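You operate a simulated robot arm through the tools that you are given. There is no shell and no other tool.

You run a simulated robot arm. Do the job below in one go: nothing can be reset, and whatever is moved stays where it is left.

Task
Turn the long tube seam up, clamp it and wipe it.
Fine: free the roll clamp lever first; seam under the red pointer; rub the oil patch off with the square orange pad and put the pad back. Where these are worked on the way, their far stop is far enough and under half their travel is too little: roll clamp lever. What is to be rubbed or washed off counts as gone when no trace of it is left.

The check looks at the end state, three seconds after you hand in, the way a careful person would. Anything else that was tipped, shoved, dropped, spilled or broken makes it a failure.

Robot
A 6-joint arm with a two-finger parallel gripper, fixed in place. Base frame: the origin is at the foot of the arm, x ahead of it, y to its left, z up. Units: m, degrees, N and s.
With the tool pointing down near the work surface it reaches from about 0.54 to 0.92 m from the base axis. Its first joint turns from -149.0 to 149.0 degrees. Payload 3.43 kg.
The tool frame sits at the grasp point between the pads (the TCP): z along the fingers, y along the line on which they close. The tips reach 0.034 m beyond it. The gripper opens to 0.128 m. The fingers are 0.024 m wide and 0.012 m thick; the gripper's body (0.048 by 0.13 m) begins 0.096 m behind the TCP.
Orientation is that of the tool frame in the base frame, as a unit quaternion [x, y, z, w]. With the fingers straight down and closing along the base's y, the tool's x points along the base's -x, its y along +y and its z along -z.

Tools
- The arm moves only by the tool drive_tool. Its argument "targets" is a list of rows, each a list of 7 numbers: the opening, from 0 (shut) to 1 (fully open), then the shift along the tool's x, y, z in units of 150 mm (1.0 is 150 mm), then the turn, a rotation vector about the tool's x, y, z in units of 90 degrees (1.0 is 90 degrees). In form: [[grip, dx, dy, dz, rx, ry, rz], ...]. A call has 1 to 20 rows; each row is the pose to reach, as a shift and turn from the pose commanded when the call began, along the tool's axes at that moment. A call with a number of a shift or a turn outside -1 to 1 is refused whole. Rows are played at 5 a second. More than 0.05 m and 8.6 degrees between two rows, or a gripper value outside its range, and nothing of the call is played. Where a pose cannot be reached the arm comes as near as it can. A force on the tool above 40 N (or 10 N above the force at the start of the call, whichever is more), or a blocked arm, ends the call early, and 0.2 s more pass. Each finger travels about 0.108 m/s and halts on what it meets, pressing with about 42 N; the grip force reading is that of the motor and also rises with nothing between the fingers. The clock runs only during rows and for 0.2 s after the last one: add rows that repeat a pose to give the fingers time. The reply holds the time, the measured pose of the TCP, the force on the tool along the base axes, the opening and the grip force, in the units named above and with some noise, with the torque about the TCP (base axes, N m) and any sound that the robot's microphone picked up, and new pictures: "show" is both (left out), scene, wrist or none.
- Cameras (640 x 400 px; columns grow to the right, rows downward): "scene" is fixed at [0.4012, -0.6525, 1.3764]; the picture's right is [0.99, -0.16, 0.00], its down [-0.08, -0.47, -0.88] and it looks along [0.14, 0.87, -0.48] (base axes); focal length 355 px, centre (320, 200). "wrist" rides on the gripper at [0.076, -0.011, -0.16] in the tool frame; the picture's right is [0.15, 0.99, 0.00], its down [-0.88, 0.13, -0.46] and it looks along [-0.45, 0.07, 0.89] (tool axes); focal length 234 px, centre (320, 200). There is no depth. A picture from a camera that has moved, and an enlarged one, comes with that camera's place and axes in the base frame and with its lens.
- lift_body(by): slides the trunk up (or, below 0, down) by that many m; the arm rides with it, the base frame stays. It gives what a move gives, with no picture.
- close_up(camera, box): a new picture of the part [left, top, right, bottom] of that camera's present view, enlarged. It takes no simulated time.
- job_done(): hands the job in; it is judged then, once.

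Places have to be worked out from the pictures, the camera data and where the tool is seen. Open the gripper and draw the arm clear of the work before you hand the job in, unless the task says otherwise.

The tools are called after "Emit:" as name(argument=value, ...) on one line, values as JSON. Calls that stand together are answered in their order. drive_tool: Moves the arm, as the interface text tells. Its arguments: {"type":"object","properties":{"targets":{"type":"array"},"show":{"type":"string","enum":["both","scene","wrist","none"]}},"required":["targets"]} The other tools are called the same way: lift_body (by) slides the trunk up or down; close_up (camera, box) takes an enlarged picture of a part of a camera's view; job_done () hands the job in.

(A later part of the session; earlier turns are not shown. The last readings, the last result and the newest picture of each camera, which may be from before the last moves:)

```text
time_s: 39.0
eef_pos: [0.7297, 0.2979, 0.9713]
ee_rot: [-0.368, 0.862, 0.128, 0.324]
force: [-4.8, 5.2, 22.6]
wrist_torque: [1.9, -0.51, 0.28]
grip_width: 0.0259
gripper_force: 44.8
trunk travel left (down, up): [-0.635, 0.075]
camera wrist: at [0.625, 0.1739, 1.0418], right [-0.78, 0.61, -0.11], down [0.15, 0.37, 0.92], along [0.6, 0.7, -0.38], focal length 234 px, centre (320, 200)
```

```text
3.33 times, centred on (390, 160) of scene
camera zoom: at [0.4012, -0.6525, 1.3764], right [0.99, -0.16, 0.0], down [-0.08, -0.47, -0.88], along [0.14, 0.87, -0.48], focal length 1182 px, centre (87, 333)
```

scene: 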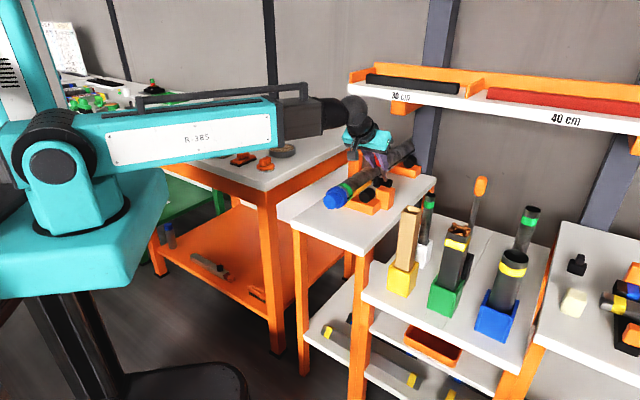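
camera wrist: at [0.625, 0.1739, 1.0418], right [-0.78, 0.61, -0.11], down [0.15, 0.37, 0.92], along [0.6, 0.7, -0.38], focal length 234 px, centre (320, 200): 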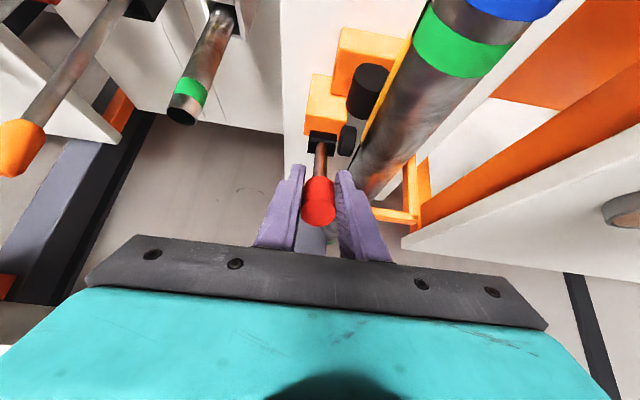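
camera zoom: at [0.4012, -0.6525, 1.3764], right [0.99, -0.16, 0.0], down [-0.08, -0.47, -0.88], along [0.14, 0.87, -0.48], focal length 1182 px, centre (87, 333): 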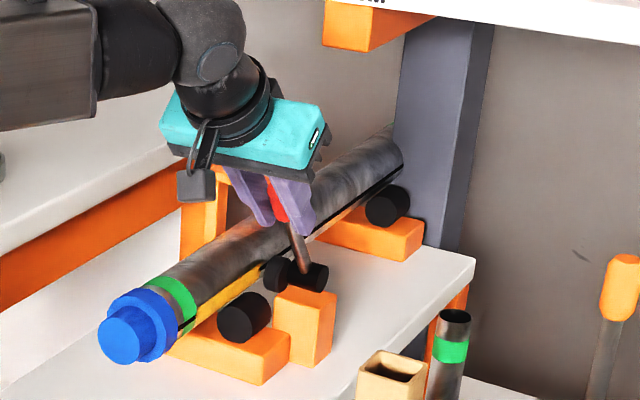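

Still moving, now about −35°; a fitted circle puts the pivot at u 0.796, z 0.866, radius 0.128. I carry on toward −65°.

Emit:
drive_tool(targets=[[0, 0.05, 0, -0.002, 0, 0, 0], [0, 0.1, 0, -0.003, 0, 0, 0], [0, 0.155, 0, -0.004, 0, 0, 0], [0, 0.205, 0, 0.004, 0, 0, 0], [0, 0.253, 0, 0.011, 0, 0, 0], [0, 0.302, 0, 0.019, 0, 0, 0], [0, 0.35, 0, 0.034, 0, 0, 0], [0, 0.396, 0, 0.051, 0, 0, 0], [0, 0.442, 0, 0.069, 0, 0, 0]], show="both")

Emit:
close_up(camera="scene", box=[340, 100, 440, 220])

```text
time_s: 39.8
eef_pos: [0.7222, 0.2907, 0.9593]
ee_rot: [-0.367, 0.861, 0.13, 0.328]
force: [-4.3, 2.2, 14.4]
wrist_torque: [-0.36, 1.04, 0.91]
grip_width: 0.026
gripper_force: 44.8
trunk travel left (down, up): [-0.635, 0.075]
stopped in row 3: the force on the tool passed its limit at 45 N (the readings are from after the stop); the commanded pose is now the measured one
camera wrist: at [0.6164, 0.1648, 1.0302], right [-0.79, 0.61, -0.11], down [0.15, 0.36, 0.92], along [0.6, 0.71, -0.37], focal length 234 px, centre (320, 200)
```

scene: 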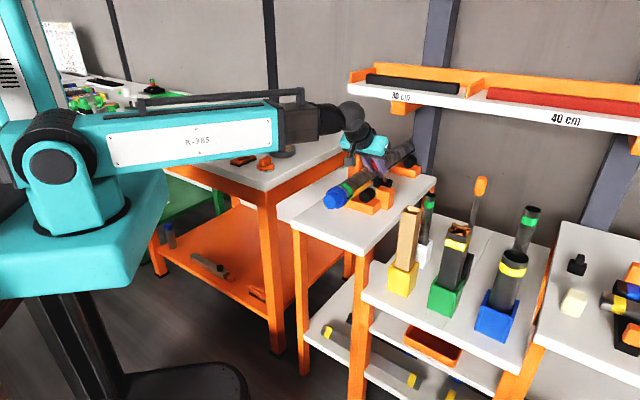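
wrist: 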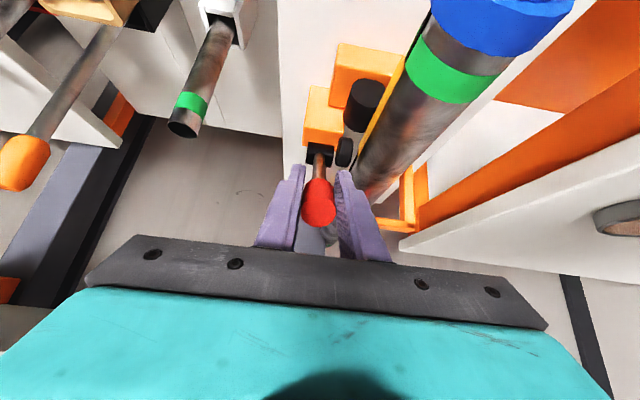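

```text
3.33 times, centred on (390, 160) of scene
camera zoom: at [0.4012, -0.6525, 1.3764], right [0.99, -0.16, 0.0], down [-0.08, -0.47, -0.88], along [0.14, 0.87, -0.48], focal length 1182 px, centre (87, 333)
```

zoom: 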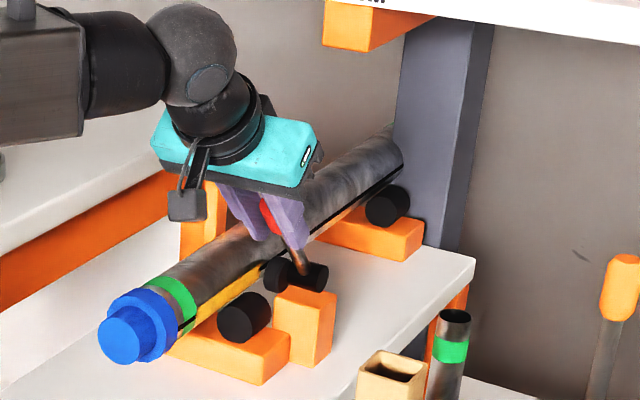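

Stopped at about −42° with 45 N; this may be the stop or radial strain. I try a small additional tangential step from here to tell which.

Emit:
drive_tool(targets=[[0, 0.02, 0, 0, 0, 0, 0], [0, 0.04, 0, 0, 0, 0, 0], [0, 0.06, 0, 0, 0, 0, 0], [0, 0.08, 0, 0, 0, 0, 0], [0, 0.1, 0, 0, 0, 0, 0]], show="none")

```text
time_s: 40.4
eef_pos: [0.7219, 0.2898, 0.9595]
ee_rot: [-0.365, 0.859, 0.132, 0.334]
force: [0.9, 4.5, 11.4]
wrist_torque: [-0.3, 1.17, 1.14]
grip_width: 0.0261
gripper_force: 45.2
trunk travel left (down, up): [-0.635, 0.075]
stopped in row 3: the force on the tool passed its limit at 44 N (the readings are from after the stop); the commanded pose is now the measured one
```

The lever no longer yields: it is at its far stop, about 72° from where it began. I release it and back off along the tool axis.

Emit:
drive_tool(targets=[[0.25, 0, 0, 0, 0, 0, 0], [0.4, 0, 0, 0, 0, 0, 0], [0.55, 0, 0, 0, 0, 0, 0], [0.55, 0, 0, -0.04, 0, 0, 0], [0.55, 0, 0, -0.09, 0, 0, 0], [0.55, 0, 0, -0.14, 0, 0, 0], [0.55, 0, 0, -0.19, 0, 0, 0], [0.55, 0, 0, -0.24, 0, 0, 0], [0.55, 0, 0, -0.29, 0, 0, 0], [0.55, 0, 0, -0.34, 0, 0, 0], [0.55, 0, 0, -0.39, 0, 0, 0], [0.55, 0, 0, -0.44, 0, 0, 0], [0.55, 0, 0, -0.49, 0, 0, 0], [0.55, 0, 0, -0.54, 0, 0, 0], [0.55, 0, 0, -0.58, 0, 0, 0], [0.55, 0, 0, -0.6, 0, 0, 0]], show="both")

Emit:
close_up(camera="scene", box=[320, 120, 420, 220])

Emit:
close_up(camera="wrist", box=[220, 0, 520, 260])

```text
time_s: 43.8
eef_pos: [0.6789, 0.2462, 1.0244]
ee_rot: [-0.365, 0.86, 0.131, 0.333]
force: [-0.3, 0.4, -0.2]
wrist_torque: [0.07, -0.03, -0.02]
grip_width: 0.0702
gripper_force: 0.0
trunk travel left (down, up): [-0.635, 0.075]
camera wrist: at [0.573, 0.1206, 1.0938], right [-0.78, 0.61, -0.11], down [0.14, 0.35, 0.93], along [0.61, 0.71, -0.36], focal length 234 px, centre (320, 200)
```

scene: 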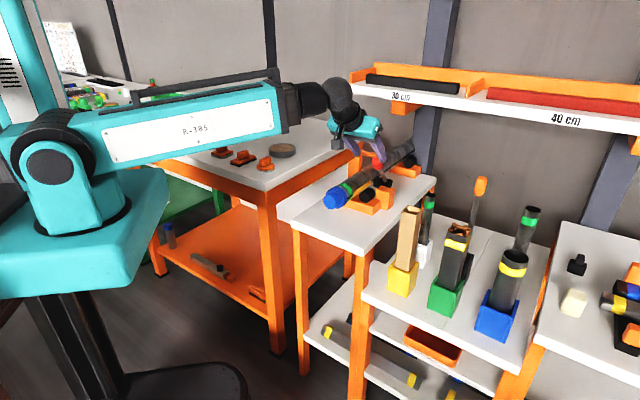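
wrist: 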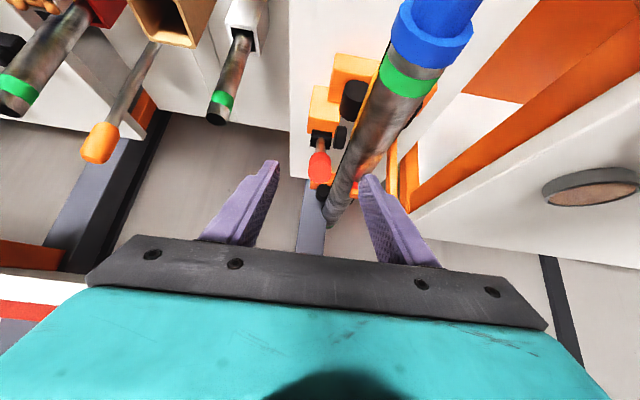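

```text
4.00 times, centred on (370, 170) of scene
camera zoom: at [0.4012, -0.6525, 1.3764], right [0.99, -0.16, 0.0], down [-0.08, -0.47, -0.88], along [0.14, 0.87, -0.48], focal length 1418 px, centre (120, 320)
```

zoom: 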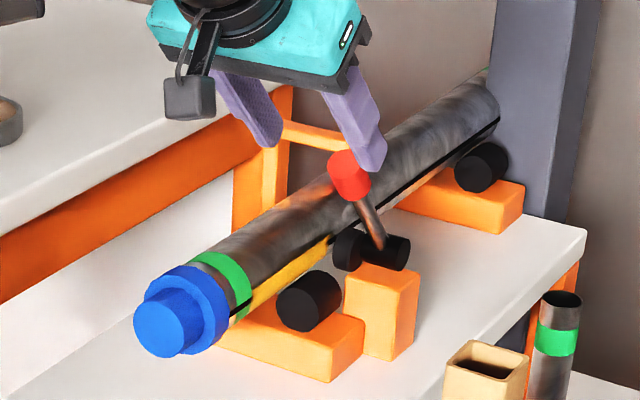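

```text
1.54 times, centred on (370, 130) of wrist
camera zoom: at [0.573, 0.1206, 1.0938], right [-0.78, 0.61, -0.11], down [0.14, 0.35, 0.93], along [0.61, 0.71, -0.36], focal length 360 px, centre (243, 308)
```

zoom: 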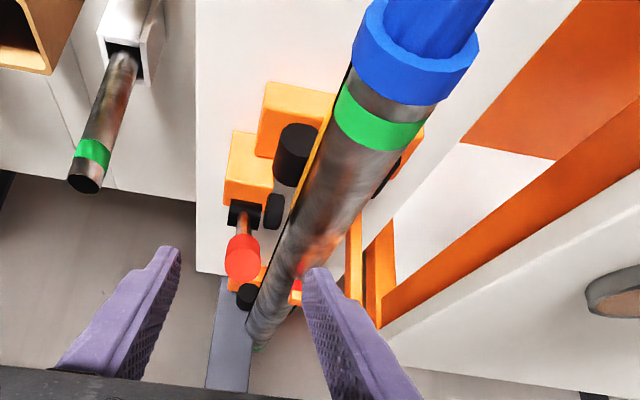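

The lever stays at its free stop. Next I will roll the tube with the blue end knob (axis about u 0.60, e 0.23, z 0.862), from a right-leaning grasp to a left-leaning one. First I bring the tool upright near the knob.

Emit:
drive_tool(targets=[[0.55, 0.015, 0.004, -0.02, 0, 0.03, 0], [0.55, 0.035, 0.008, -0.04, 0, 0.08, 0], [0.55, 0.055, 0.012, -0.065, 0, 0.13, 0], [0.55, 0.075, 0.017, -0.09, 0, 0.18, 0], [0.6, 0.095, 0.022, -0.115, 0, 0.23, 0], [0.6, 0.115, 0.027, -0.14, 0, 0.28, 0], [0.6, 0.135, 0.032, -0.165, 0, 0.33, 0], [0.6, 0.155, 0.038, -0.19, 0, 0.38, 0], [0.6, 0.175, 0.044, -0.21, 0, 0.43, 0], [0.6, 0.197, 0.05, -0.232, 0, 0.464, 0]], show="wrist")

Emit:
close_up(camera="wrist", box=[220, 60, 480, 240])

```text
time_s: 46.0
eef_pos: [0.643, 0.2207, 1.0294]
ee_rot: [-0.387, 0.922, -0.007, 0.005]
force: [-0.3, -1.0, -1.4]
wrist_torque: [-0.04, 0.01, 0.01]
grip_width: 0.0767
gripper_force: 0.1
trunk travel left (down, up): [-0.635, 0.075]
camera wrist: at [0.5958, 0.1584, 1.1901], right [-0.81, 0.59, -0.02], down [0.52, 0.73, 0.46], along [0.28, 0.36, -0.89], focal length 234 px, centre (320, 200)
```

wrist: 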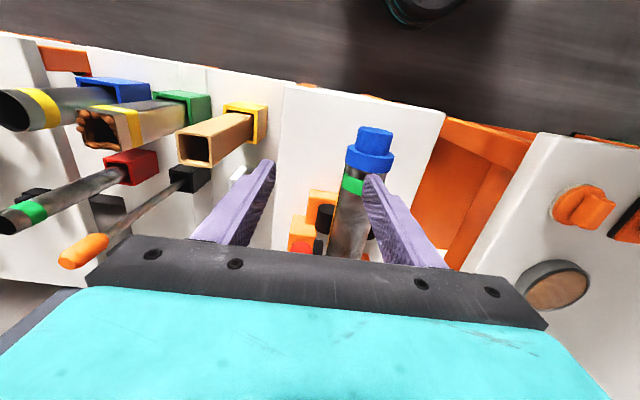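

```text
2.22 times, centred on (350, 150) of wrist
camera zoom: at [0.5958, 0.1584, 1.1901], right [-0.81, 0.59, -0.02], down [0.52, 0.73, 0.46], along [0.28, 0.36, -0.89], focal length 520 px, centre (253, 311)
```

zoom: 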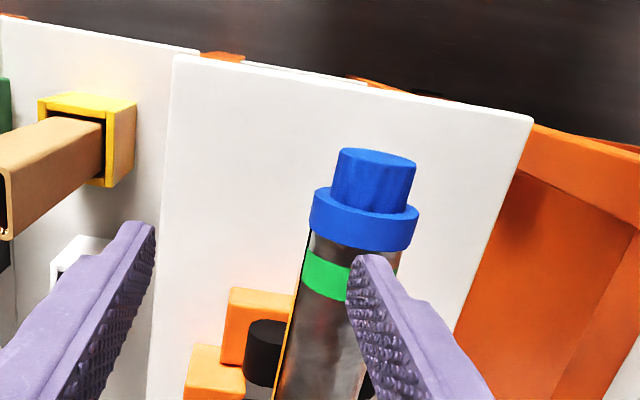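

The knob now appears about 31 mm long (u 0.575–0.605), about 48 mm thick, axis near e 0.239. I lean the tool 45° to the right and descend to a 10 cm hover on that slant.

Emit:
drive_tool(targets=[[0.7, 0.006, -0.002, 0.025, -0.02, 0, 0], [0.7, 0.015, -0.004, 0.07, -0.06, 0, 0], [0.7, 0.024, -0.006, 0.115, -0.1, 0, 0], [0.7, 0.033, -0.009, 0.16, -0.14, 0, 0], [0.7, 0.042, -0.012, 0.205, -0.18, 0, 0], [0.7, 0.051, -0.015, 0.25, -0.22, 0, 0], [0.7, 0.06, -0.017, 0.295, -0.26, 0, 0], [0.7, 0.07, -0.02, 0.34, -0.3, 0, 0], [0.7, 0.08, -0.022, 0.385, -0.34, 0, 0], [0.7, 0.09, -0.025, 0.43, -0.38, 0, 0], [0.7, 0.1, -0.028, 0.475, -0.42, 0, 0], [0.7, 0.11, -0.03, 0.52, -0.46, 0, 0], [0.7, 0.115, -0.032, 0.56, -0.485, 0, 0], [0.7, 0.119, -0.033, 0.591, -0.5, 0, 0]], show="both")

Emit:
close_up(camera="wrist", box=[220, 60, 420, 260])

```text
time_s: 49.0
eef_pos: [0.6345, 0.2036, 0.942]
ee_rot: [-0.36, 0.854, 0.346, -0.143]
force: [-0.1, 0.3, 1.1]
wrist_torque: [-0.01, 0.0, 0.02]
grip_width: 0.0899
gripper_force: 0.1
trunk travel left (down, up): [-0.635, 0.075]
camera wrist: at [0.6666, 0.0635, 1.0504], right [-0.61, 0.39, 0.69], down [0.77, 0.47, 0.42], along [-0.16, 0.79, -0.59], focal length 234 px, centre (320, 200)
```

scene: 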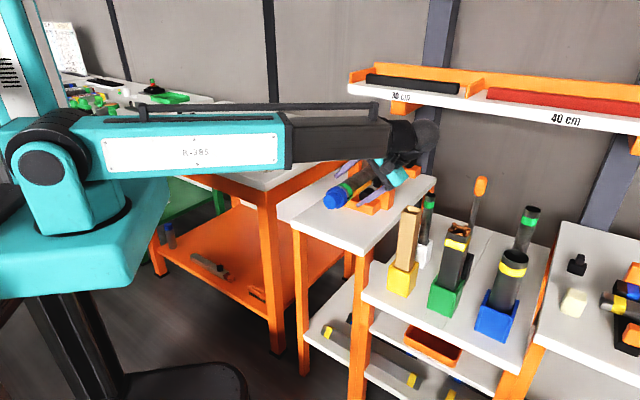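
wrist: 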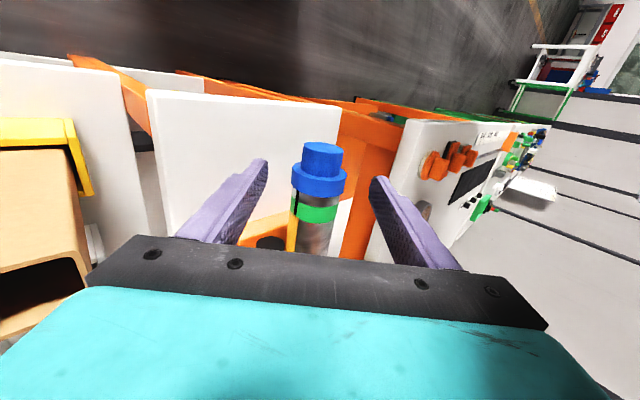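

```text
2.00 times, centred on (320, 160) of wrist
camera zoom: at [0.6666, 0.0635, 1.0504], right [-0.61, 0.39, 0.69], down [0.77, 0.47, 0.42], along [-0.16, 0.79, -0.59], focal length 468 px, centre (320, 280)
```

zoom: 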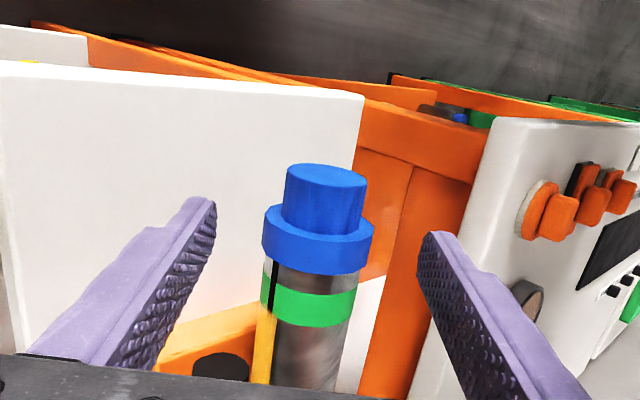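

The knob is centred to within 4 mm from this slant, and the seam shows about 45° off the view line (near horizontal right). I narrow the fingers, apply the small offsets and advance onto the knob.

Emit:
drive_tool(targets=[[0.5, 0.003, 0.006, 0.03, 0, 0, 0], [0.5, 0.006, 0.012, 0.08, 0, 0, 0], [0.5, 0.01, 0.018, 0.13, 0, 0, 0], [0.5, 0.013, 0.024, 0.18, 0, 0, 0], [0.5, 0.013, 0.024, 0.23, 0, 0, 0], [0.5, 0.013, 0.024, 0.28, 0, 0, 0], [0.5, 0.013, 0.024, 0.33, 0, 0, 0], [0.5, 0.013, 0.024, 0.38, 0, 0, 0], [0.5, 0.013, 0.024, 0.43, 0, 0, 0], [0.5, 0.013, 0.024, 0.48, 0, 0, 0], [0.5, 0.013, 0.024, 0.53, 0, 0, 0], [0.5, 0.013, 0.024, 0.58, 0, 0, 0], [0.5, 0.013, 0.024, 0.63, 0, 0, 0], [0.5, 0.013, 0.024, 0.66, 0, 0, 0]], show="wrist")

Emit:
close_up(camera="wrist", box=[220, 60, 420, 260])

Emit:
close_up(camera="scene", box=[310, 130, 430, 230])

```text
time_s: 52.0
eef_pos: [0.583, 0.2518, 0.8744]
ee_rot: [-0.359, 0.854, 0.347, -0.144]
force: [0.7, -0.6, -0.2]
wrist_torque: [-0.01, 0.02, -0.02]
grip_width: 0.0639
gripper_force: 0.0
trunk travel left (down, up): [-0.635, 0.075]
camera wrist: at [0.6158, 0.1123, 0.9818], right [-0.61, 0.39, 0.69], down [0.77, 0.47, 0.42], along [-0.16, 0.79, -0.59], focal length 234 px, centre (320, 200)
```

wrist: 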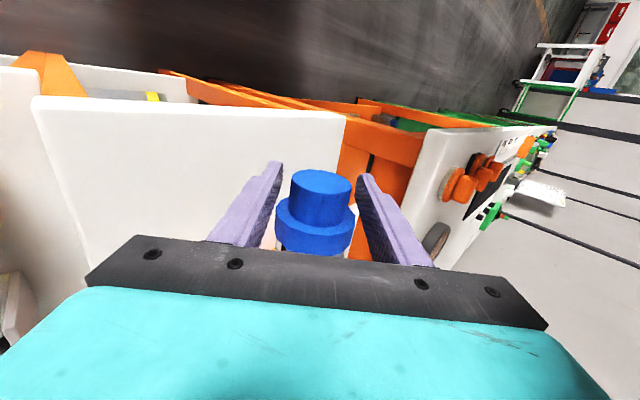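

```text
2.00 times, centred on (320, 160) of wrist
camera zoom: at [0.6158, 0.1123, 0.9818], right [-0.61, 0.39, 0.69], down [0.77, 0.47, 0.42], along [-0.16, 0.79, -0.59], focal length 468 px, centre (320, 280)
```

zoom: 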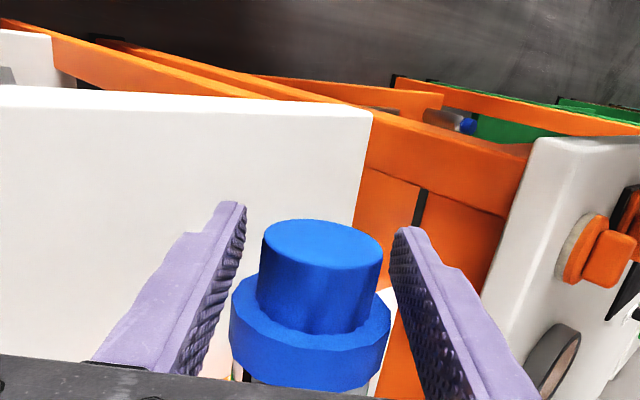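

```text
4.00 times, centred on (370, 180) of scene
camera zoom: at [0.4012, -0.6525, 1.3764], right [0.99, -0.16, 0.0], down [-0.08, -0.47, -0.88], along [0.14, 0.87, -0.48], focal length 1418 px, centre (120, 280)
```

zoom: 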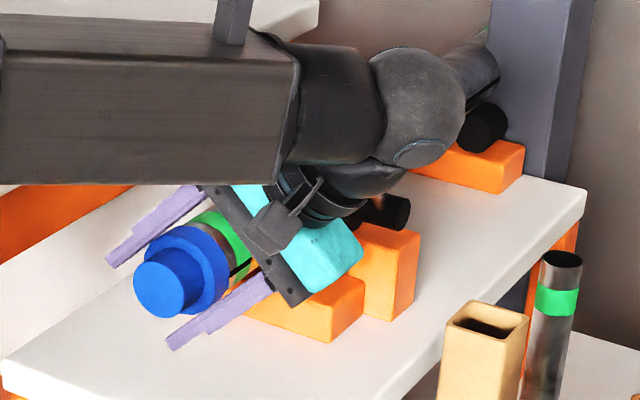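

The knob sits centred between the fingers with no contact force. I close on it.

Emit:
drive_tool(targets=[[0.4, 0, 0, 0, 0, 0, 0], [0.3, 0, 0, 0, 0, 0, 0], [0.1, 0, 0, 0, 0, 0, 0], [0.0, 0, 0, 0, 0, 0, 0], [0.0, 0, 0, 0, 0, 0, 0], [0.0, 0, 0, 0, 0, 0, 0]], show="none")

```text
time_s: 53.4
eef_pos: [0.5836, 0.2512, 0.8748]
ee_rot: [-0.359, 0.855, 0.346, -0.144]
force: [-1.8, 3.9, 1.1]
wrist_torque: [-0.29, 0.33, -0.62]
grip_width: 0.0453
gripper_force: 44.8
trunk travel left (down, up): [-0.635, 0.075]
```

Gripped at 45 mm, the full knob diameter. I now roll 25° counter-clockwise (about the tube axis through the TCP).

Emit:
drive_tool(targets=[[0, 0, 0, 0, 0.02, 0, 0], [0, 0, 0, 0, 0.05, 0, 0], [0, 0, 0, 0, 0.09, 0, 0], [0, 0, 0, 0, 0.13, 0, 0], [0, 0, 0, 0, 0.17, 0, 0], [0, 0, 0, 0, 0.21, 0, 0], [0, 0, 0, 0, 0.25, 0, 0], [0, 0, 0, 0, 0.28, 0, 0]], show="both")

Emit:
close_up(camera="scene", box=[310, 130, 430, 230])

```text
time_s: 55.2
eef_pos: [0.5814, 0.2536, 0.8757]
ee_rot: [-0.383, 0.909, 0.154, -0.061]
force: [6.8, 15.0, 30.7]
wrist_torque: [0.09, 0.09, -1.22]
grip_width: 0.0456
gripper_force: 44.6
trunk travel left (down, up): [-0.635, 0.075]
camera wrist: at [0.5727, 0.1528, 1.0227], right [-0.77, 0.55, 0.32], down [0.63, 0.61, 0.48], along [0.07, 0.57, -0.82], focal length 234 px, centre (320, 200)
```

scene: 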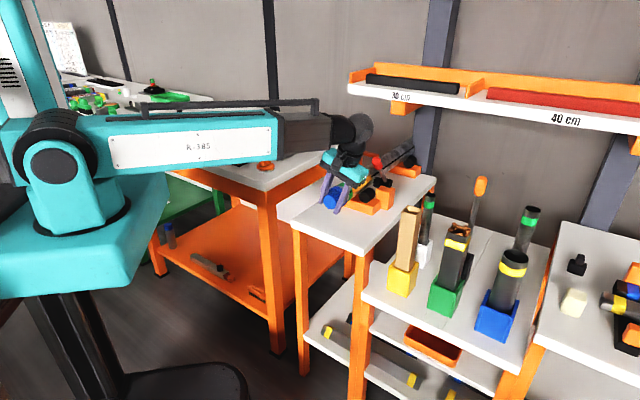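
wrist: 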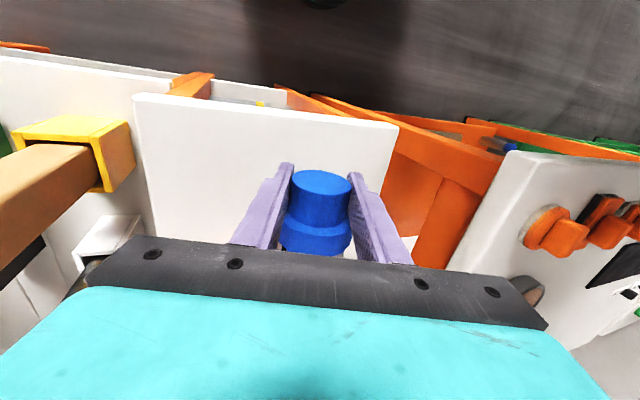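

```text
4.00 times, centred on (370, 180) of scene
camera zoom: at [0.4012, -0.6525, 1.3764], right [0.99, -0.16, 0.0], down [-0.08, -0.47, -0.88], along [0.14, 0.87, -0.48], focal length 1418 px, centre (120, 280)
```

zoom: 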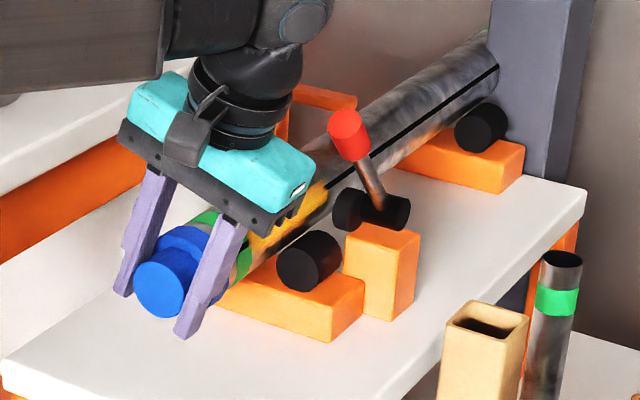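

The roll works: the seam has moved up, and a yellow-brown patch just below the seam moves with the tube — likely the oil patch. The tool presses down with 30 N, so I back off 3 mm along the tool to relieve it.

Emit:
drive_tool(targets=[[0, 0, 0, -0.01, 0, 0, 0], [0, 0, 0, -0.02, 0, 0, 0], [0, 0, 0, -0.02, 0, 0, 0]], show="none")

Emit:
close_up(camera="scene", box=[350, 160, 410, 200])

```text
time_s: 56.0
eef_pos: [0.5818, 0.254, 0.8749]
ee_rot: [-0.383, 0.908, 0.155, -0.064]
force: [-10.4, 23.8, -6.8]
wrist_torque: [0.69, -0.57, -1.18]
grip_width: 0.0456
gripper_force: 44.9
trunk travel left (down, up): [-0.635, 0.075]
```

```text
10.00 times, centred on (380, 180) of scene
camera zoom: at [0.4012, -0.6525, 1.3764], right [0.99, -0.16, 0.0], down [-0.08, -0.47, -0.88], along [0.14, 0.87, -0.48], focal length 3546 px, centre (-280, 400)
```

zoom: 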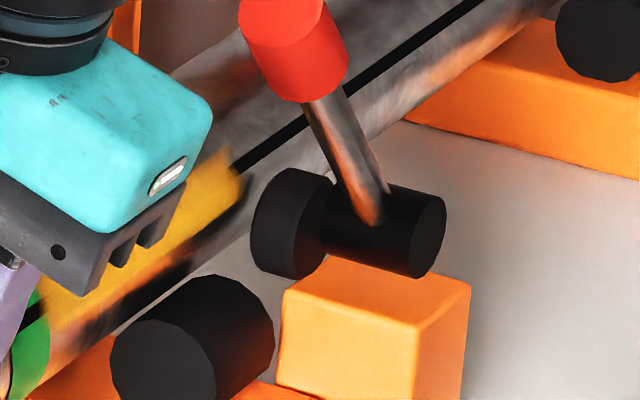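

Pressing down is relieved, but now there is a 24 N side load; I shift about 2 mm to the left and roll another 25°, compensating for the axis sitting a few mm beyond the TCP.

Emit:
drive_tool(targets=[[0, 0, 0.011, 0.006, 0, 0, 0], [0, 0, 0.012, 0.007, 0.03, 0, 0], [0, 0, 0.015, 0.007, 0.07, 0, 0], [0, 0, 0.018, 0.008, 0.11, 0, 0], [0, 0, 0.02, 0.009, 0.15, 0, 0], [0, 0, 0.023, 0.01, 0.19, 0, 0], [0, 0, 0.026, 0.011, 0.23, 0, 0], [0, 0, 0.028, 0.011, 0.27, 0, 0]], show="both")

Emit:
close_up(camera="scene", box=[310, 130, 430, 230])

```text
time_s: 57.8
eef_pos: [0.581, 0.2552, 0.8757]
ee_rot: [-0.387, 0.921, -0.043, 0.02]
force: [-8.6, 6.6, -13.5]
wrist_torque: [-0.63, 0.78, -0.99]
grip_width: 0.0452
gripper_force: 44.5
trunk travel left (down, up): [-0.635, 0.075]
camera wrist: at [0.5239, 0.2016, 1.0363], right [-0.81, 0.58, -0.09], down [0.49, 0.75, 0.44], along [0.33, 0.31, -0.89], focal length 234 px, centre (320, 200)
```

scene: 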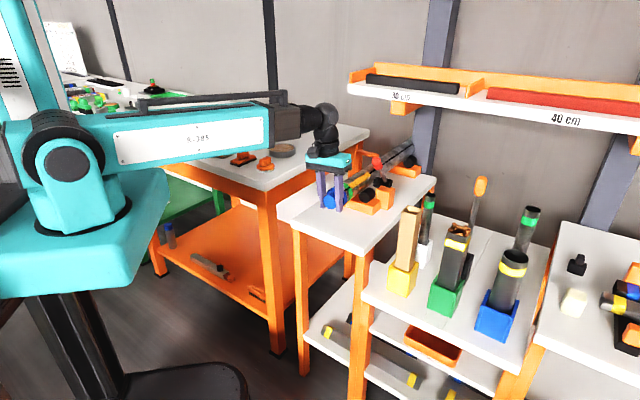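
wrist: 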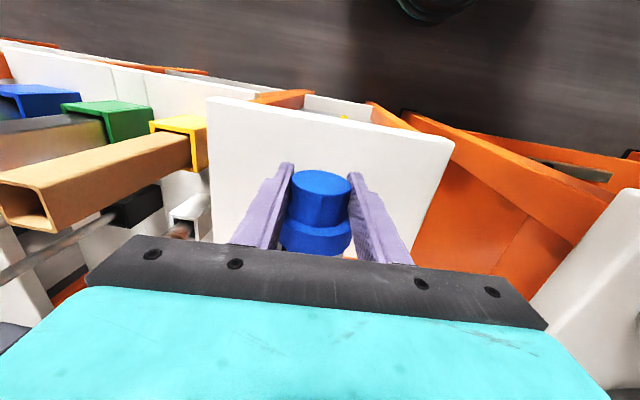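

```text
4.00 times, centred on (370, 180) of scene
camera zoom: at [0.4012, -0.6525, 1.3764], right [0.99, -0.16, 0.0], down [-0.08, -0.47, -0.88], along [0.14, 0.87, -0.48], focal length 1418 px, centre (120, 280)
```

zoom: 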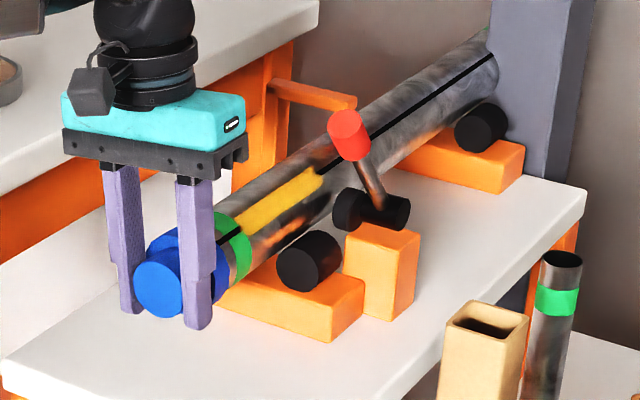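

The seam is now about halfway up and the oily strip (from the green ring to near the lever) lies on the seam. I continue another 25° with small force corrections.

Emit:
drive_tool(targets=[[0, 0, 0.005, 0.006, 0, 0, 0], [0, 0, 0.006, 0.007, 0.03, 0, 0], [0, 0, 0.009, 0.007, 0.07, 0, 0], [0, 0, 0.012, 0.008, 0.11, 0, 0], [0, 0, 0.014, 0.009, 0.15, 0, 0], [0, 0, 0.017, 0.01, 0.19, 0, 0], [0, 0, 0.02, 0.011, 0.23, 0, 0], [0, 0, 0.022, 0.011, 0.27, 0, 0]], show="scene")

Emit:
close_up(camera="scene", box=[310, 130, 430, 230])

```text
time_s: 59.6
eef_pos: [0.5767, 0.2559, 0.8747]
ee_rot: [-0.375, 0.89, -0.237, 0.104]
force: [3.6, 15.7, 18.0]
wrist_torque: [-0.22, 0.24, -1.02]
grip_width: 0.0453
gripper_force: 45.0
trunk travel left (down, up): [-0.635, 0.075]
```

scene: 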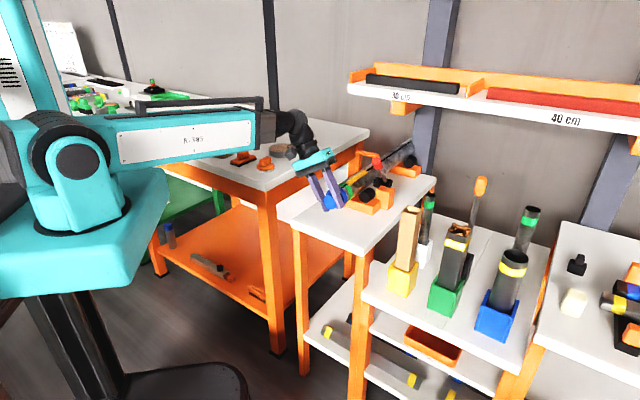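

```text
4.00 times, centred on (370, 180) of scene
camera zoom: at [0.4012, -0.6525, 1.3764], right [0.99, -0.16, 0.0], down [-0.08, -0.47, -0.88], along [0.14, 0.87, -0.48], focal length 1418 px, centre (120, 280)
```

zoom: 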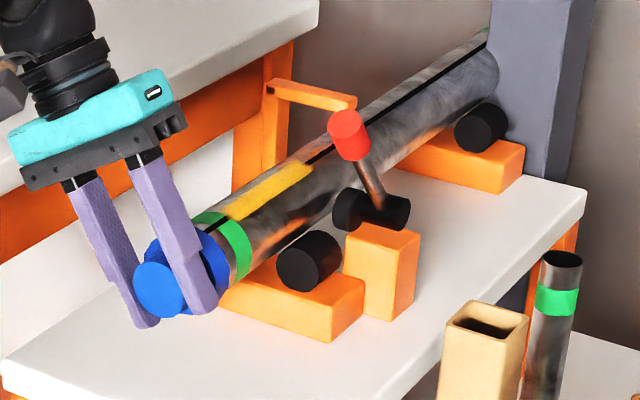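

About 72° done; I roll 18° more and then inspect against the pointer.

Emit:
drive_tool(targets=[[0, 0, 0, -0.007, 0, 0, 0], [0, 0, 0.003, -0.007, 0.03, 0, 0], [0, 0, 0.006, -0.006, 0.07, 0, 0], [0, 0, 0.009, -0.006, 0.11, 0, 0], [0, 0, 0.011, -0.005, 0.15, 0, 0], [0, 0, 0.013, -0.005, 0.18, 0, 0], [0, 0, 0.014, -0.005, 0.2, 0, 0]], show="both")

Emit:
close_up(camera="scene", box=[350, 135, 410, 185])

```text
time_s: 61.2
eef_pos: [0.5772, 0.2579, 0.8733]
ee_rot: [-0.354, 0.843, -0.373, 0.158]
force: [9.9, 0.8, 4.1]
wrist_torque: [0.64, -0.7, 0.6]
grip_width: 0.0455
gripper_force: 45.6
trunk travel left (down, up): [-0.635, 0.075]
camera wrist: at [0.445, 0.2789, 0.9899], right [-0.58, 0.36, -0.73], down [0.31, 0.93, 0.21], along [0.76, -0.11, -0.65], focal length 234 px, centre (320, 200)
```

scene: 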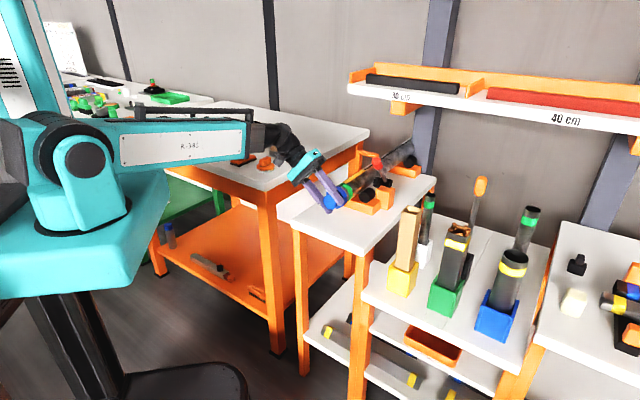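
wrist: 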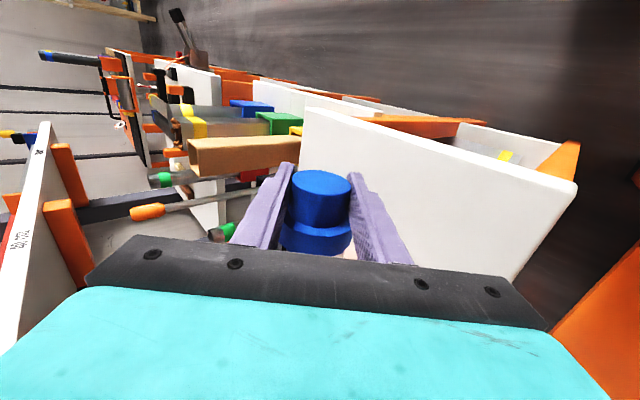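

```text
8.00 times, centred on (380, 160) of scene
camera zoom: at [0.4012, -0.6525, 1.3764], right [0.99, -0.16, 0.0], down [-0.08, -0.47, -0.88], along [0.14, 0.87, -0.48], focal length 2837 px, centre (-160, 520)
```

zoom: 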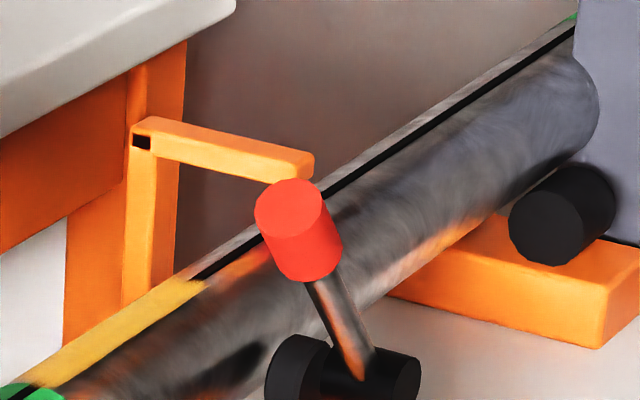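

The seam is near the top. I enlarge to measure how far from the pointer it is.

Emit:
close_up(camera="scene", box=[390, 130, 426, 160])

Emit:
close_up(camera="scene", box=[330, 160, 390, 200])

```text
13.33 times, centred on (408, 145) of scene
camera zoom: at [0.4012, -0.6525, 1.3764], right [0.99, -0.16, 0.0], down [-0.08, -0.47, -0.88], along [0.14, 0.87, -0.48], focal length 4728 px, centre (-853, 933)
```

zoom: 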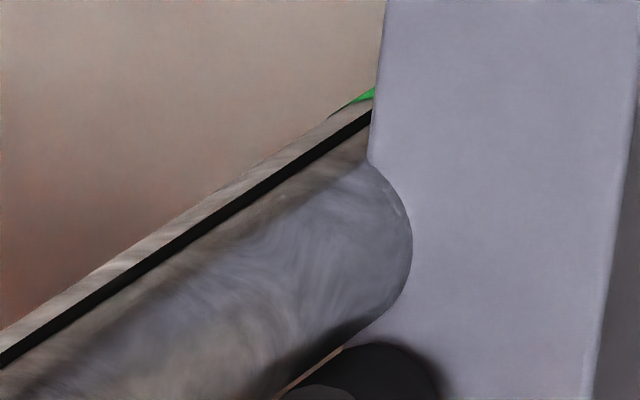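

```text
10.00 times, centred on (360, 180) of scene
camera zoom: at [0.4012, -0.6525, 1.3764], right [0.99, -0.16, 0.0], down [-0.08, -0.47, -0.88], along [0.14, 0.87, -0.48], focal length 3546 px, centre (-80, 400)
```

zoom: 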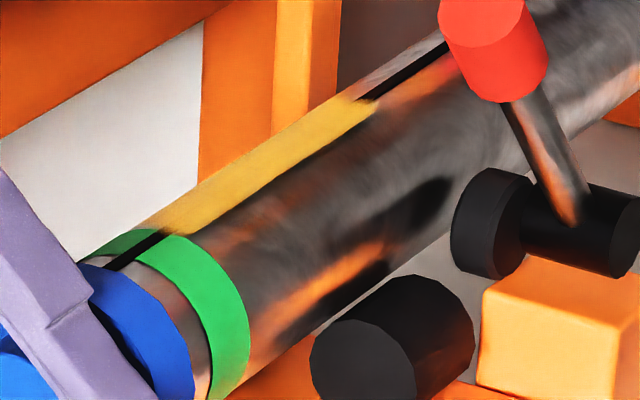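

By the silhouette the seam is within about 6° of the top. To compare it with the pointer properly I release the knob, back off and look from above.

Emit:
drive_tool(targets=[[0.4, 0, 0, 0, 0, 0, 0], [0.5, 0, 0, 0, 0, 0, 0], [0.55, 0, 0, 0, 0, 0, 0], [0.55, 0, 0, -0.04, 0, 0, 0], [0.55, 0, 0, -0.09, 0, 0, 0], [0.55, 0, 0, -0.14, 0, 0, 0], [0.55, 0, 0, -0.19, 0, 0, 0], [0.55, 0, 0, -0.24, 0, 0, 0], [0.55, 0, 0, -0.29, 0, 0, 0], [0.55, 0, 0, -0.34, 0, 0, 0], [0.55, 0, 0, -0.39, 0, 0, 0], [0.55, 0, 0, -0.44, 0, 0, 0], [0.55, 0, 0, -0.49, 0, 0, 0], [0.55, 0, 0, -0.54, 0, 0, 0], [0.55, 0, 0, -0.59, 0, 0, 0], [0.55, 0, 0, -0.64, 0, 0, 0], [0.55, 0, 0, -0.68, 0, 0, 0], [0.55, 0, 0, -0.7, 0, 0, 0]], show="wrist")

Emit:
close_up(camera="scene", box=[390, 130, 426, 160])

Emit:
close_up(camera="scene", box=[310, 130, 430, 230])

```text
time_s: 65.0
eef_pos: [0.5208, 0.3125, 0.9451]
ee_rot: [-0.354, 0.843, -0.373, 0.159]
force: [0.9, 0.9, 0.0]
wrist_torque: [0.0, -0.03, 0.0]
grip_width: 0.0701
gripper_force: 0.1
trunk travel left (down, up): [-0.635, 0.075]
camera wrist: at [0.3889, 0.3331, 1.0614], right [-0.58, 0.36, -0.73], down [0.31, 0.93, 0.21], along [0.76, -0.11, -0.65], focal length 234 px, centre (320, 200)
```

wrist: 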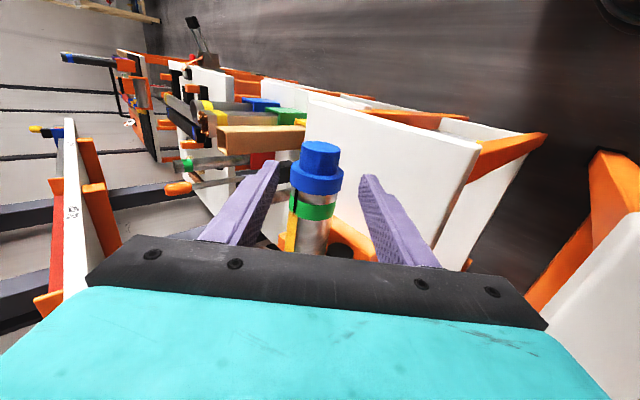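

```text
13.33 times, centred on (408, 145) of scene
camera zoom: at [0.4012, -0.6525, 1.3764], right [0.99, -0.16, 0.0], down [-0.08, -0.47, -0.88], along [0.14, 0.87, -0.48], focal length 4728 px, centre (-853, 933)
```

zoom: 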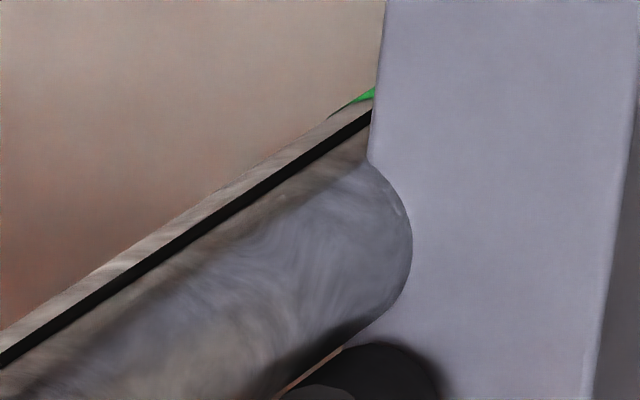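

```text
4.00 times, centred on (370, 180) of scene
camera zoom: at [0.4012, -0.6525, 1.3764], right [0.99, -0.16, 0.0], down [-0.08, -0.47, -0.88], along [0.14, 0.87, -0.48], focal length 1418 px, centre (120, 280)
```

zoom: 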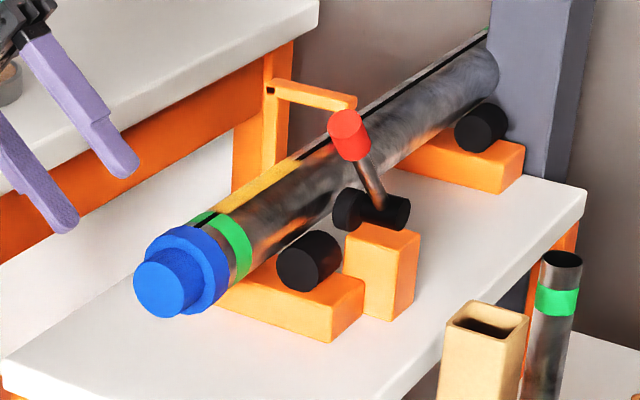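

The tube holds its position. I bring the tool upright and above the tube, so the camera looks straight along the seam toward the pointer.

Emit:
drive_tool(targets=[[0.55, -0.03, -0.03, -0.003, -0.015, 0, 0], [0.55, -0.08, -0.07, -0.008, -0.04, 0, 0], [0.55, -0.13, -0.115, -0.013, -0.068, 0, 0], [0.55, -0.18, -0.16, -0.018, -0.096, 0, 0], [0.55, -0.23, -0.205, -0.022, -0.124, 0, 0], [0.55, -0.28, -0.25, -0.027, -0.152, 0, 0], [0.55, -0.33, -0.295, -0.032, -0.18, 0, 0], [0.55, -0.38, -0.34, -0.036, -0.208, 0, 0], [0.55, -0.43, -0.385, -0.041, -0.236, 0, 0], [0.55, -0.48, -0.43, -0.046, -0.264, 0, 0], [0.55, -0.53, -0.47, -0.05, -0.292, 0, 0], [0.55, -0.58, -0.51, -0.055, -0.32, 0, 0], [0.55, -0.63, -0.55, -0.06, -0.348, 0, 0], [0.55, -0.68, -0.59, -0.065, -0.376, 0, 0], [0.55, -0.73, -0.63, -0.07, -0.404, 0, 0], [0.55, -0.79, -0.68, -0.075, -0.432, 0, 0], [0.55, -0.85, -0.73, -0.08, -0.46, 0, 0], [0.55, -0.91, -0.78, -0.086, -0.488, 0, 0], [0.55, -0.96, -0.82, -0.09, -0.512, 0, 0], [0.55, -1.0, -0.856, -0.095, -0.531, 0, 0]], show="wrist")

Emit:
close_up(camera="wrist", box=[240, 40, 440, 240])

```text
time_s: 69.2
eef_pos: [0.681, 0.3672, 1.0496]
ee_rot: [-0.387, 0.922, 0.0, 0.002]
force: [-0.2, 0.0, -0.8]
wrist_torque: [-0.01, 0.01, 0.03]
grip_width: 0.0703
gripper_force: 0.0
trunk travel left (down, up): [-0.635, 0.075]
camera wrist: at [0.6354, 0.3018, 1.2095], right [-0.81, 0.59, 0.0], down [0.52, 0.72, 0.46], along [0.27, 0.37, -0.89], focal length 234 px, centre (320, 200)
```

wrist: 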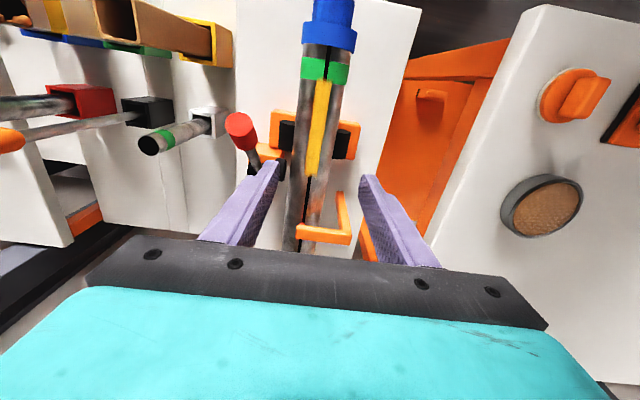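

```text
2.00 times, centred on (340, 140) of wrist
camera zoom: at [0.6354, 0.3018, 1.2095], right [-0.81, 0.59, 0.0], down [0.52, 0.72, 0.46], along [0.27, 0.37, -0.89], focal length 468 px, centre (280, 320)
```

zoom: 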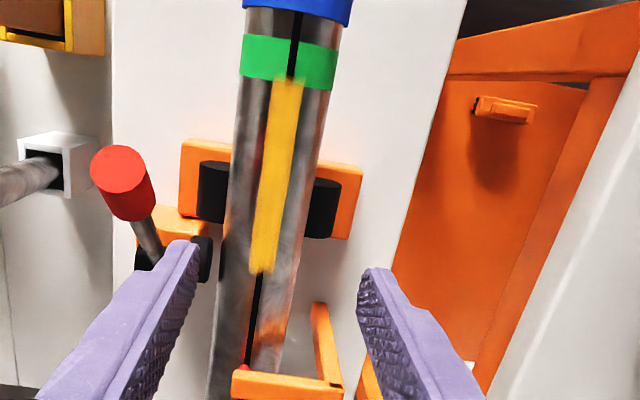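

I can see the oil strip straddling the seam line and the red tip just beyond. I enlarge the ring section and the pointer section to measure the seam's offset.

Emit:
close_up(camera="wrist", box=[280, 170, 360, 230])

Emit:
close_up(camera="wrist", box=[290, 40, 370, 100])

Emit:
close_up(camera="wrist", box=[280, 80, 370, 180])

```text
6.67 times, centred on (320, 200) of wrist
camera zoom: at [0.6354, 0.3018, 1.2095], right [-0.81, 0.59, 0.0], down [0.52, 0.72, 0.46], along [0.27, 0.37, -0.89], focal length 1561 px, centre (320, 200)
```

zoom: 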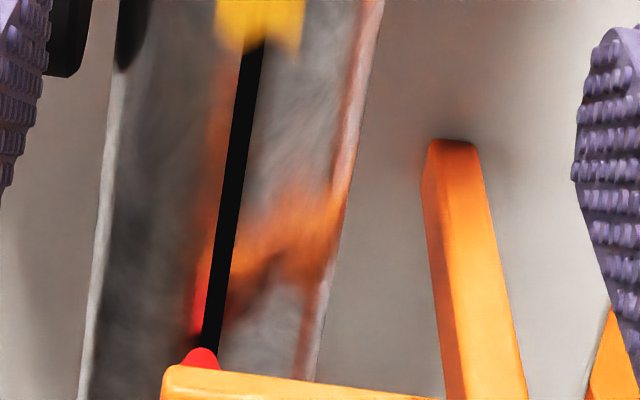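

```text
6.67 times, centred on (330, 70) of wrist
camera zoom: at [0.6354, 0.3018, 1.2095], right [-0.81, 0.59, 0.0], down [0.52, 0.72, 0.46], along [0.27, 0.37, -0.89], focal length 1561 px, centre (253, 1067)
```

zoom: 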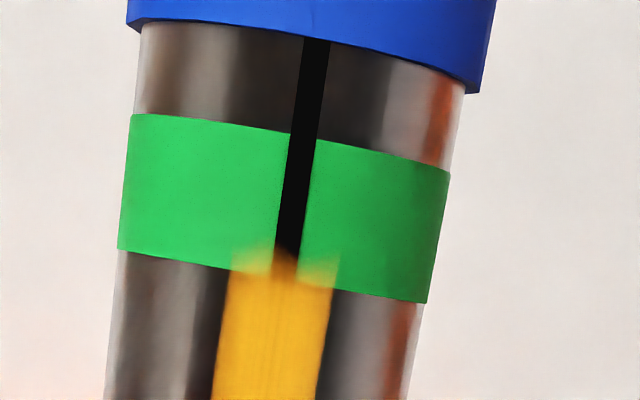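

```text
4.00 times, centred on (325, 130) of wrist
camera zoom: at [0.6354, 0.3018, 1.2095], right [-0.81, 0.59, 0.0], down [0.52, 0.72, 0.46], along [0.27, 0.37, -0.89], focal length 937 px, centre (300, 480)
```

zoom: 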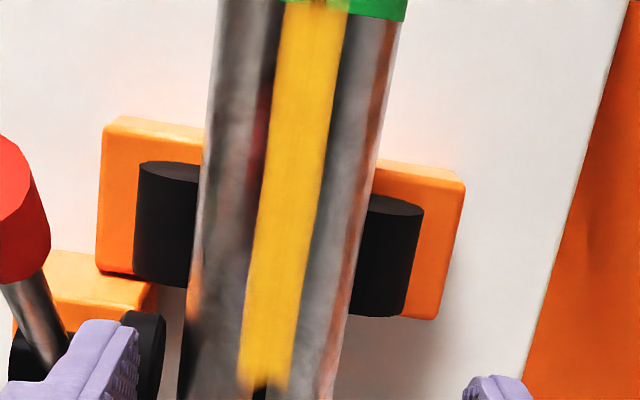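

Both sections show the seam about 5–6° past the top (2–3 mm to the pad-table side of the pointer). I return to the knob with the tool upright to turn it back by that amount.

Emit:
drive_tool(targets=[[0.55, 0.03, 0, 0.01, 0, 0, 0], [0.55, 0.08, -0.002, 0.03, 0, 0, 0], [0.55, 0.13, -0.004, 0.05, 0, 0, 0], [0.55, 0.18, -0.006, 0.075, 0, 0, 0], [0.55, 0.23, -0.008, 0.1, 0, 0, 0], [0.55, 0.28, -0.01, 0.125, 0, 0, 0], [0.55, 0.33, -0.012, 0.15, 0, 0, 0], [0.55, 0.38, -0.014, 0.175, 0, 0, 0], [0.55, 0.43, -0.016, 0.2, 0, 0, 0], [0.55, 0.48, -0.018, 0.225, 0, 0, 0], [0.55, 0.53, -0.02, 0.25, 0, 0, 0], [0.55, 0.59, -0.022, 0.275, 0, 0, 0], [0.55, 0.65, -0.025, 0.3, 0, 0, 0], [0.55, 0.71, -0.028, 0.325, 0, 0, 0], [0.55, 0.77, -0.031, 0.35, 0, 0, 0], [0.55, 0.83, -0.034, 0.38, 0, 0, 0], [0.55, 0.89, -0.037, 0.41, 0, 0, 0], [0.55, 0.94, -0.039, 0.435, 0, 0, 0], [0.55, 0.98, -0.04, 0.45, 0, 0, 0], [0.55, 1.0, -0.04, 0.46, 0, 0, 0]], show="wrist")

Emit:
close_up(camera="wrist", box=[220, 80, 420, 260])

```text
time_s: 73.4
eef_pos: [0.5796, 0.2549, 0.9797]
ee_rot: [-0.389, 0.921, 0.001, 0.001]
force: [-0.4, 0.8, -0.1]
wrist_torque: [0.0, -0.01, 0.0]
grip_width: 0.0706
gripper_force: 0.0
trunk travel left (down, up): [-0.635, 0.075]
camera wrist: at [0.5343, 0.1898, 1.1396], right [-0.81, 0.59, 0.0], down [0.52, 0.72, 0.46], along [0.27, 0.37, -0.89], focal length 234 px, centre (320, 200)
```

wrist: 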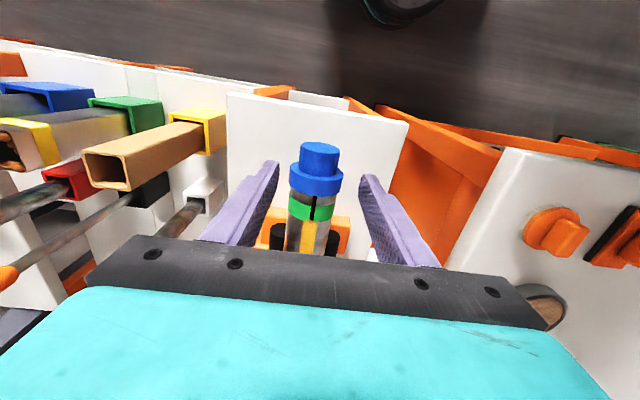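

```text
2.22 times, centred on (320, 170) of wrist
camera zoom: at [0.5343, 0.1898, 1.1396], right [-0.81, 0.59, 0.0], down [0.52, 0.72, 0.46], along [0.27, 0.37, -0.89], focal length 520 px, centre (320, 267)
```

zoom: 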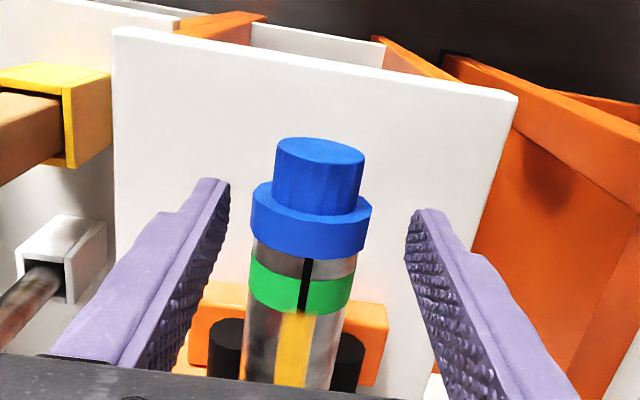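

Well centred over the knob. I descend 10.6 cm and close.

Emit:
drive_tool(targets=[[0.5, 0, 0, 0.03, 0, 0, 0], [0.5, 0, 0, 0.08, 0, 0, 0], [0.5, 0, 0, 0.13, 0, 0, 0], [0.5, 0, 0, 0.18, 0, 0, 0], [0.5, 0, 0, 0.23, 0, 0, 0], [0.5, 0, 0, 0.28, 0, 0, 0], [0.5, 0, 0, 0.33, 0, 0, 0], [0.5, 0, 0, 0.38, 0, 0, 0], [0.5, 0, 0, 0.43, 0, 0, 0], [0.5, 0, 0, 0.48, 0, 0, 0], [0.5, 0, 0, 0.53, 0, 0, 0], [0.5, 0, 0, 0.58, 0, 0, 0], [0.5, 0, 0, 0.63, 0, 0, 0], [0.5, 0, 0, 0.68, 0, 0, 0], [0.5, 0, 0, 0.705, 0, 0, 0], [0.4, 0, 0, 0.705, 0, 0, 0], [0.3, 0, 0, 0.705, 0, 0, 0], [0.1, 0, 0, 0.705, 0, 0, 0], [0, 0, 0, 0.705, 0, 0, 0], [0, 0, 0, 0.705, 0, 0, 0]], show="none")

Emit:
close_up(camera="scene", box=[390, 130, 426, 160])

```text
time_s: 77.6
eef_pos: [0.5793, 0.2546, 0.8737]
ee_rot: [-0.387, 0.922, 0.001, 0.001]
force: [4.1, -2.5, -0.1]
wrist_torque: [0.21, -0.23, -0.84]
grip_width: 0.0458
gripper_force: 44.4
trunk travel left (down, up): [-0.635, 0.075]
```

```text
13.33 times, centred on (408, 145) of scene
camera zoom: at [0.4012, -0.6525, 1.3764], right [0.99, -0.16, 0.0], down [-0.08, -0.47, -0.88], along [0.14, 0.87, -0.48], focal length 4728 px, centre (-853, 933)
```

zoom: 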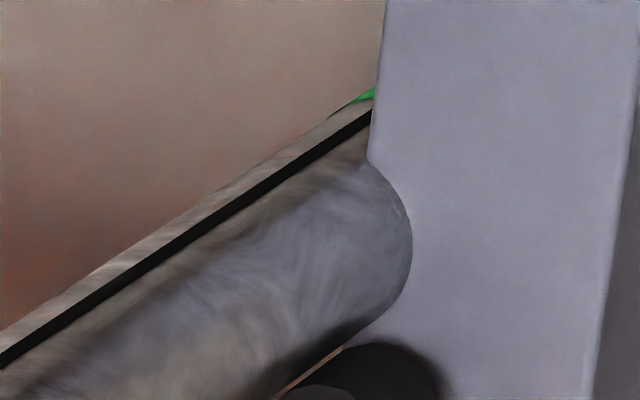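

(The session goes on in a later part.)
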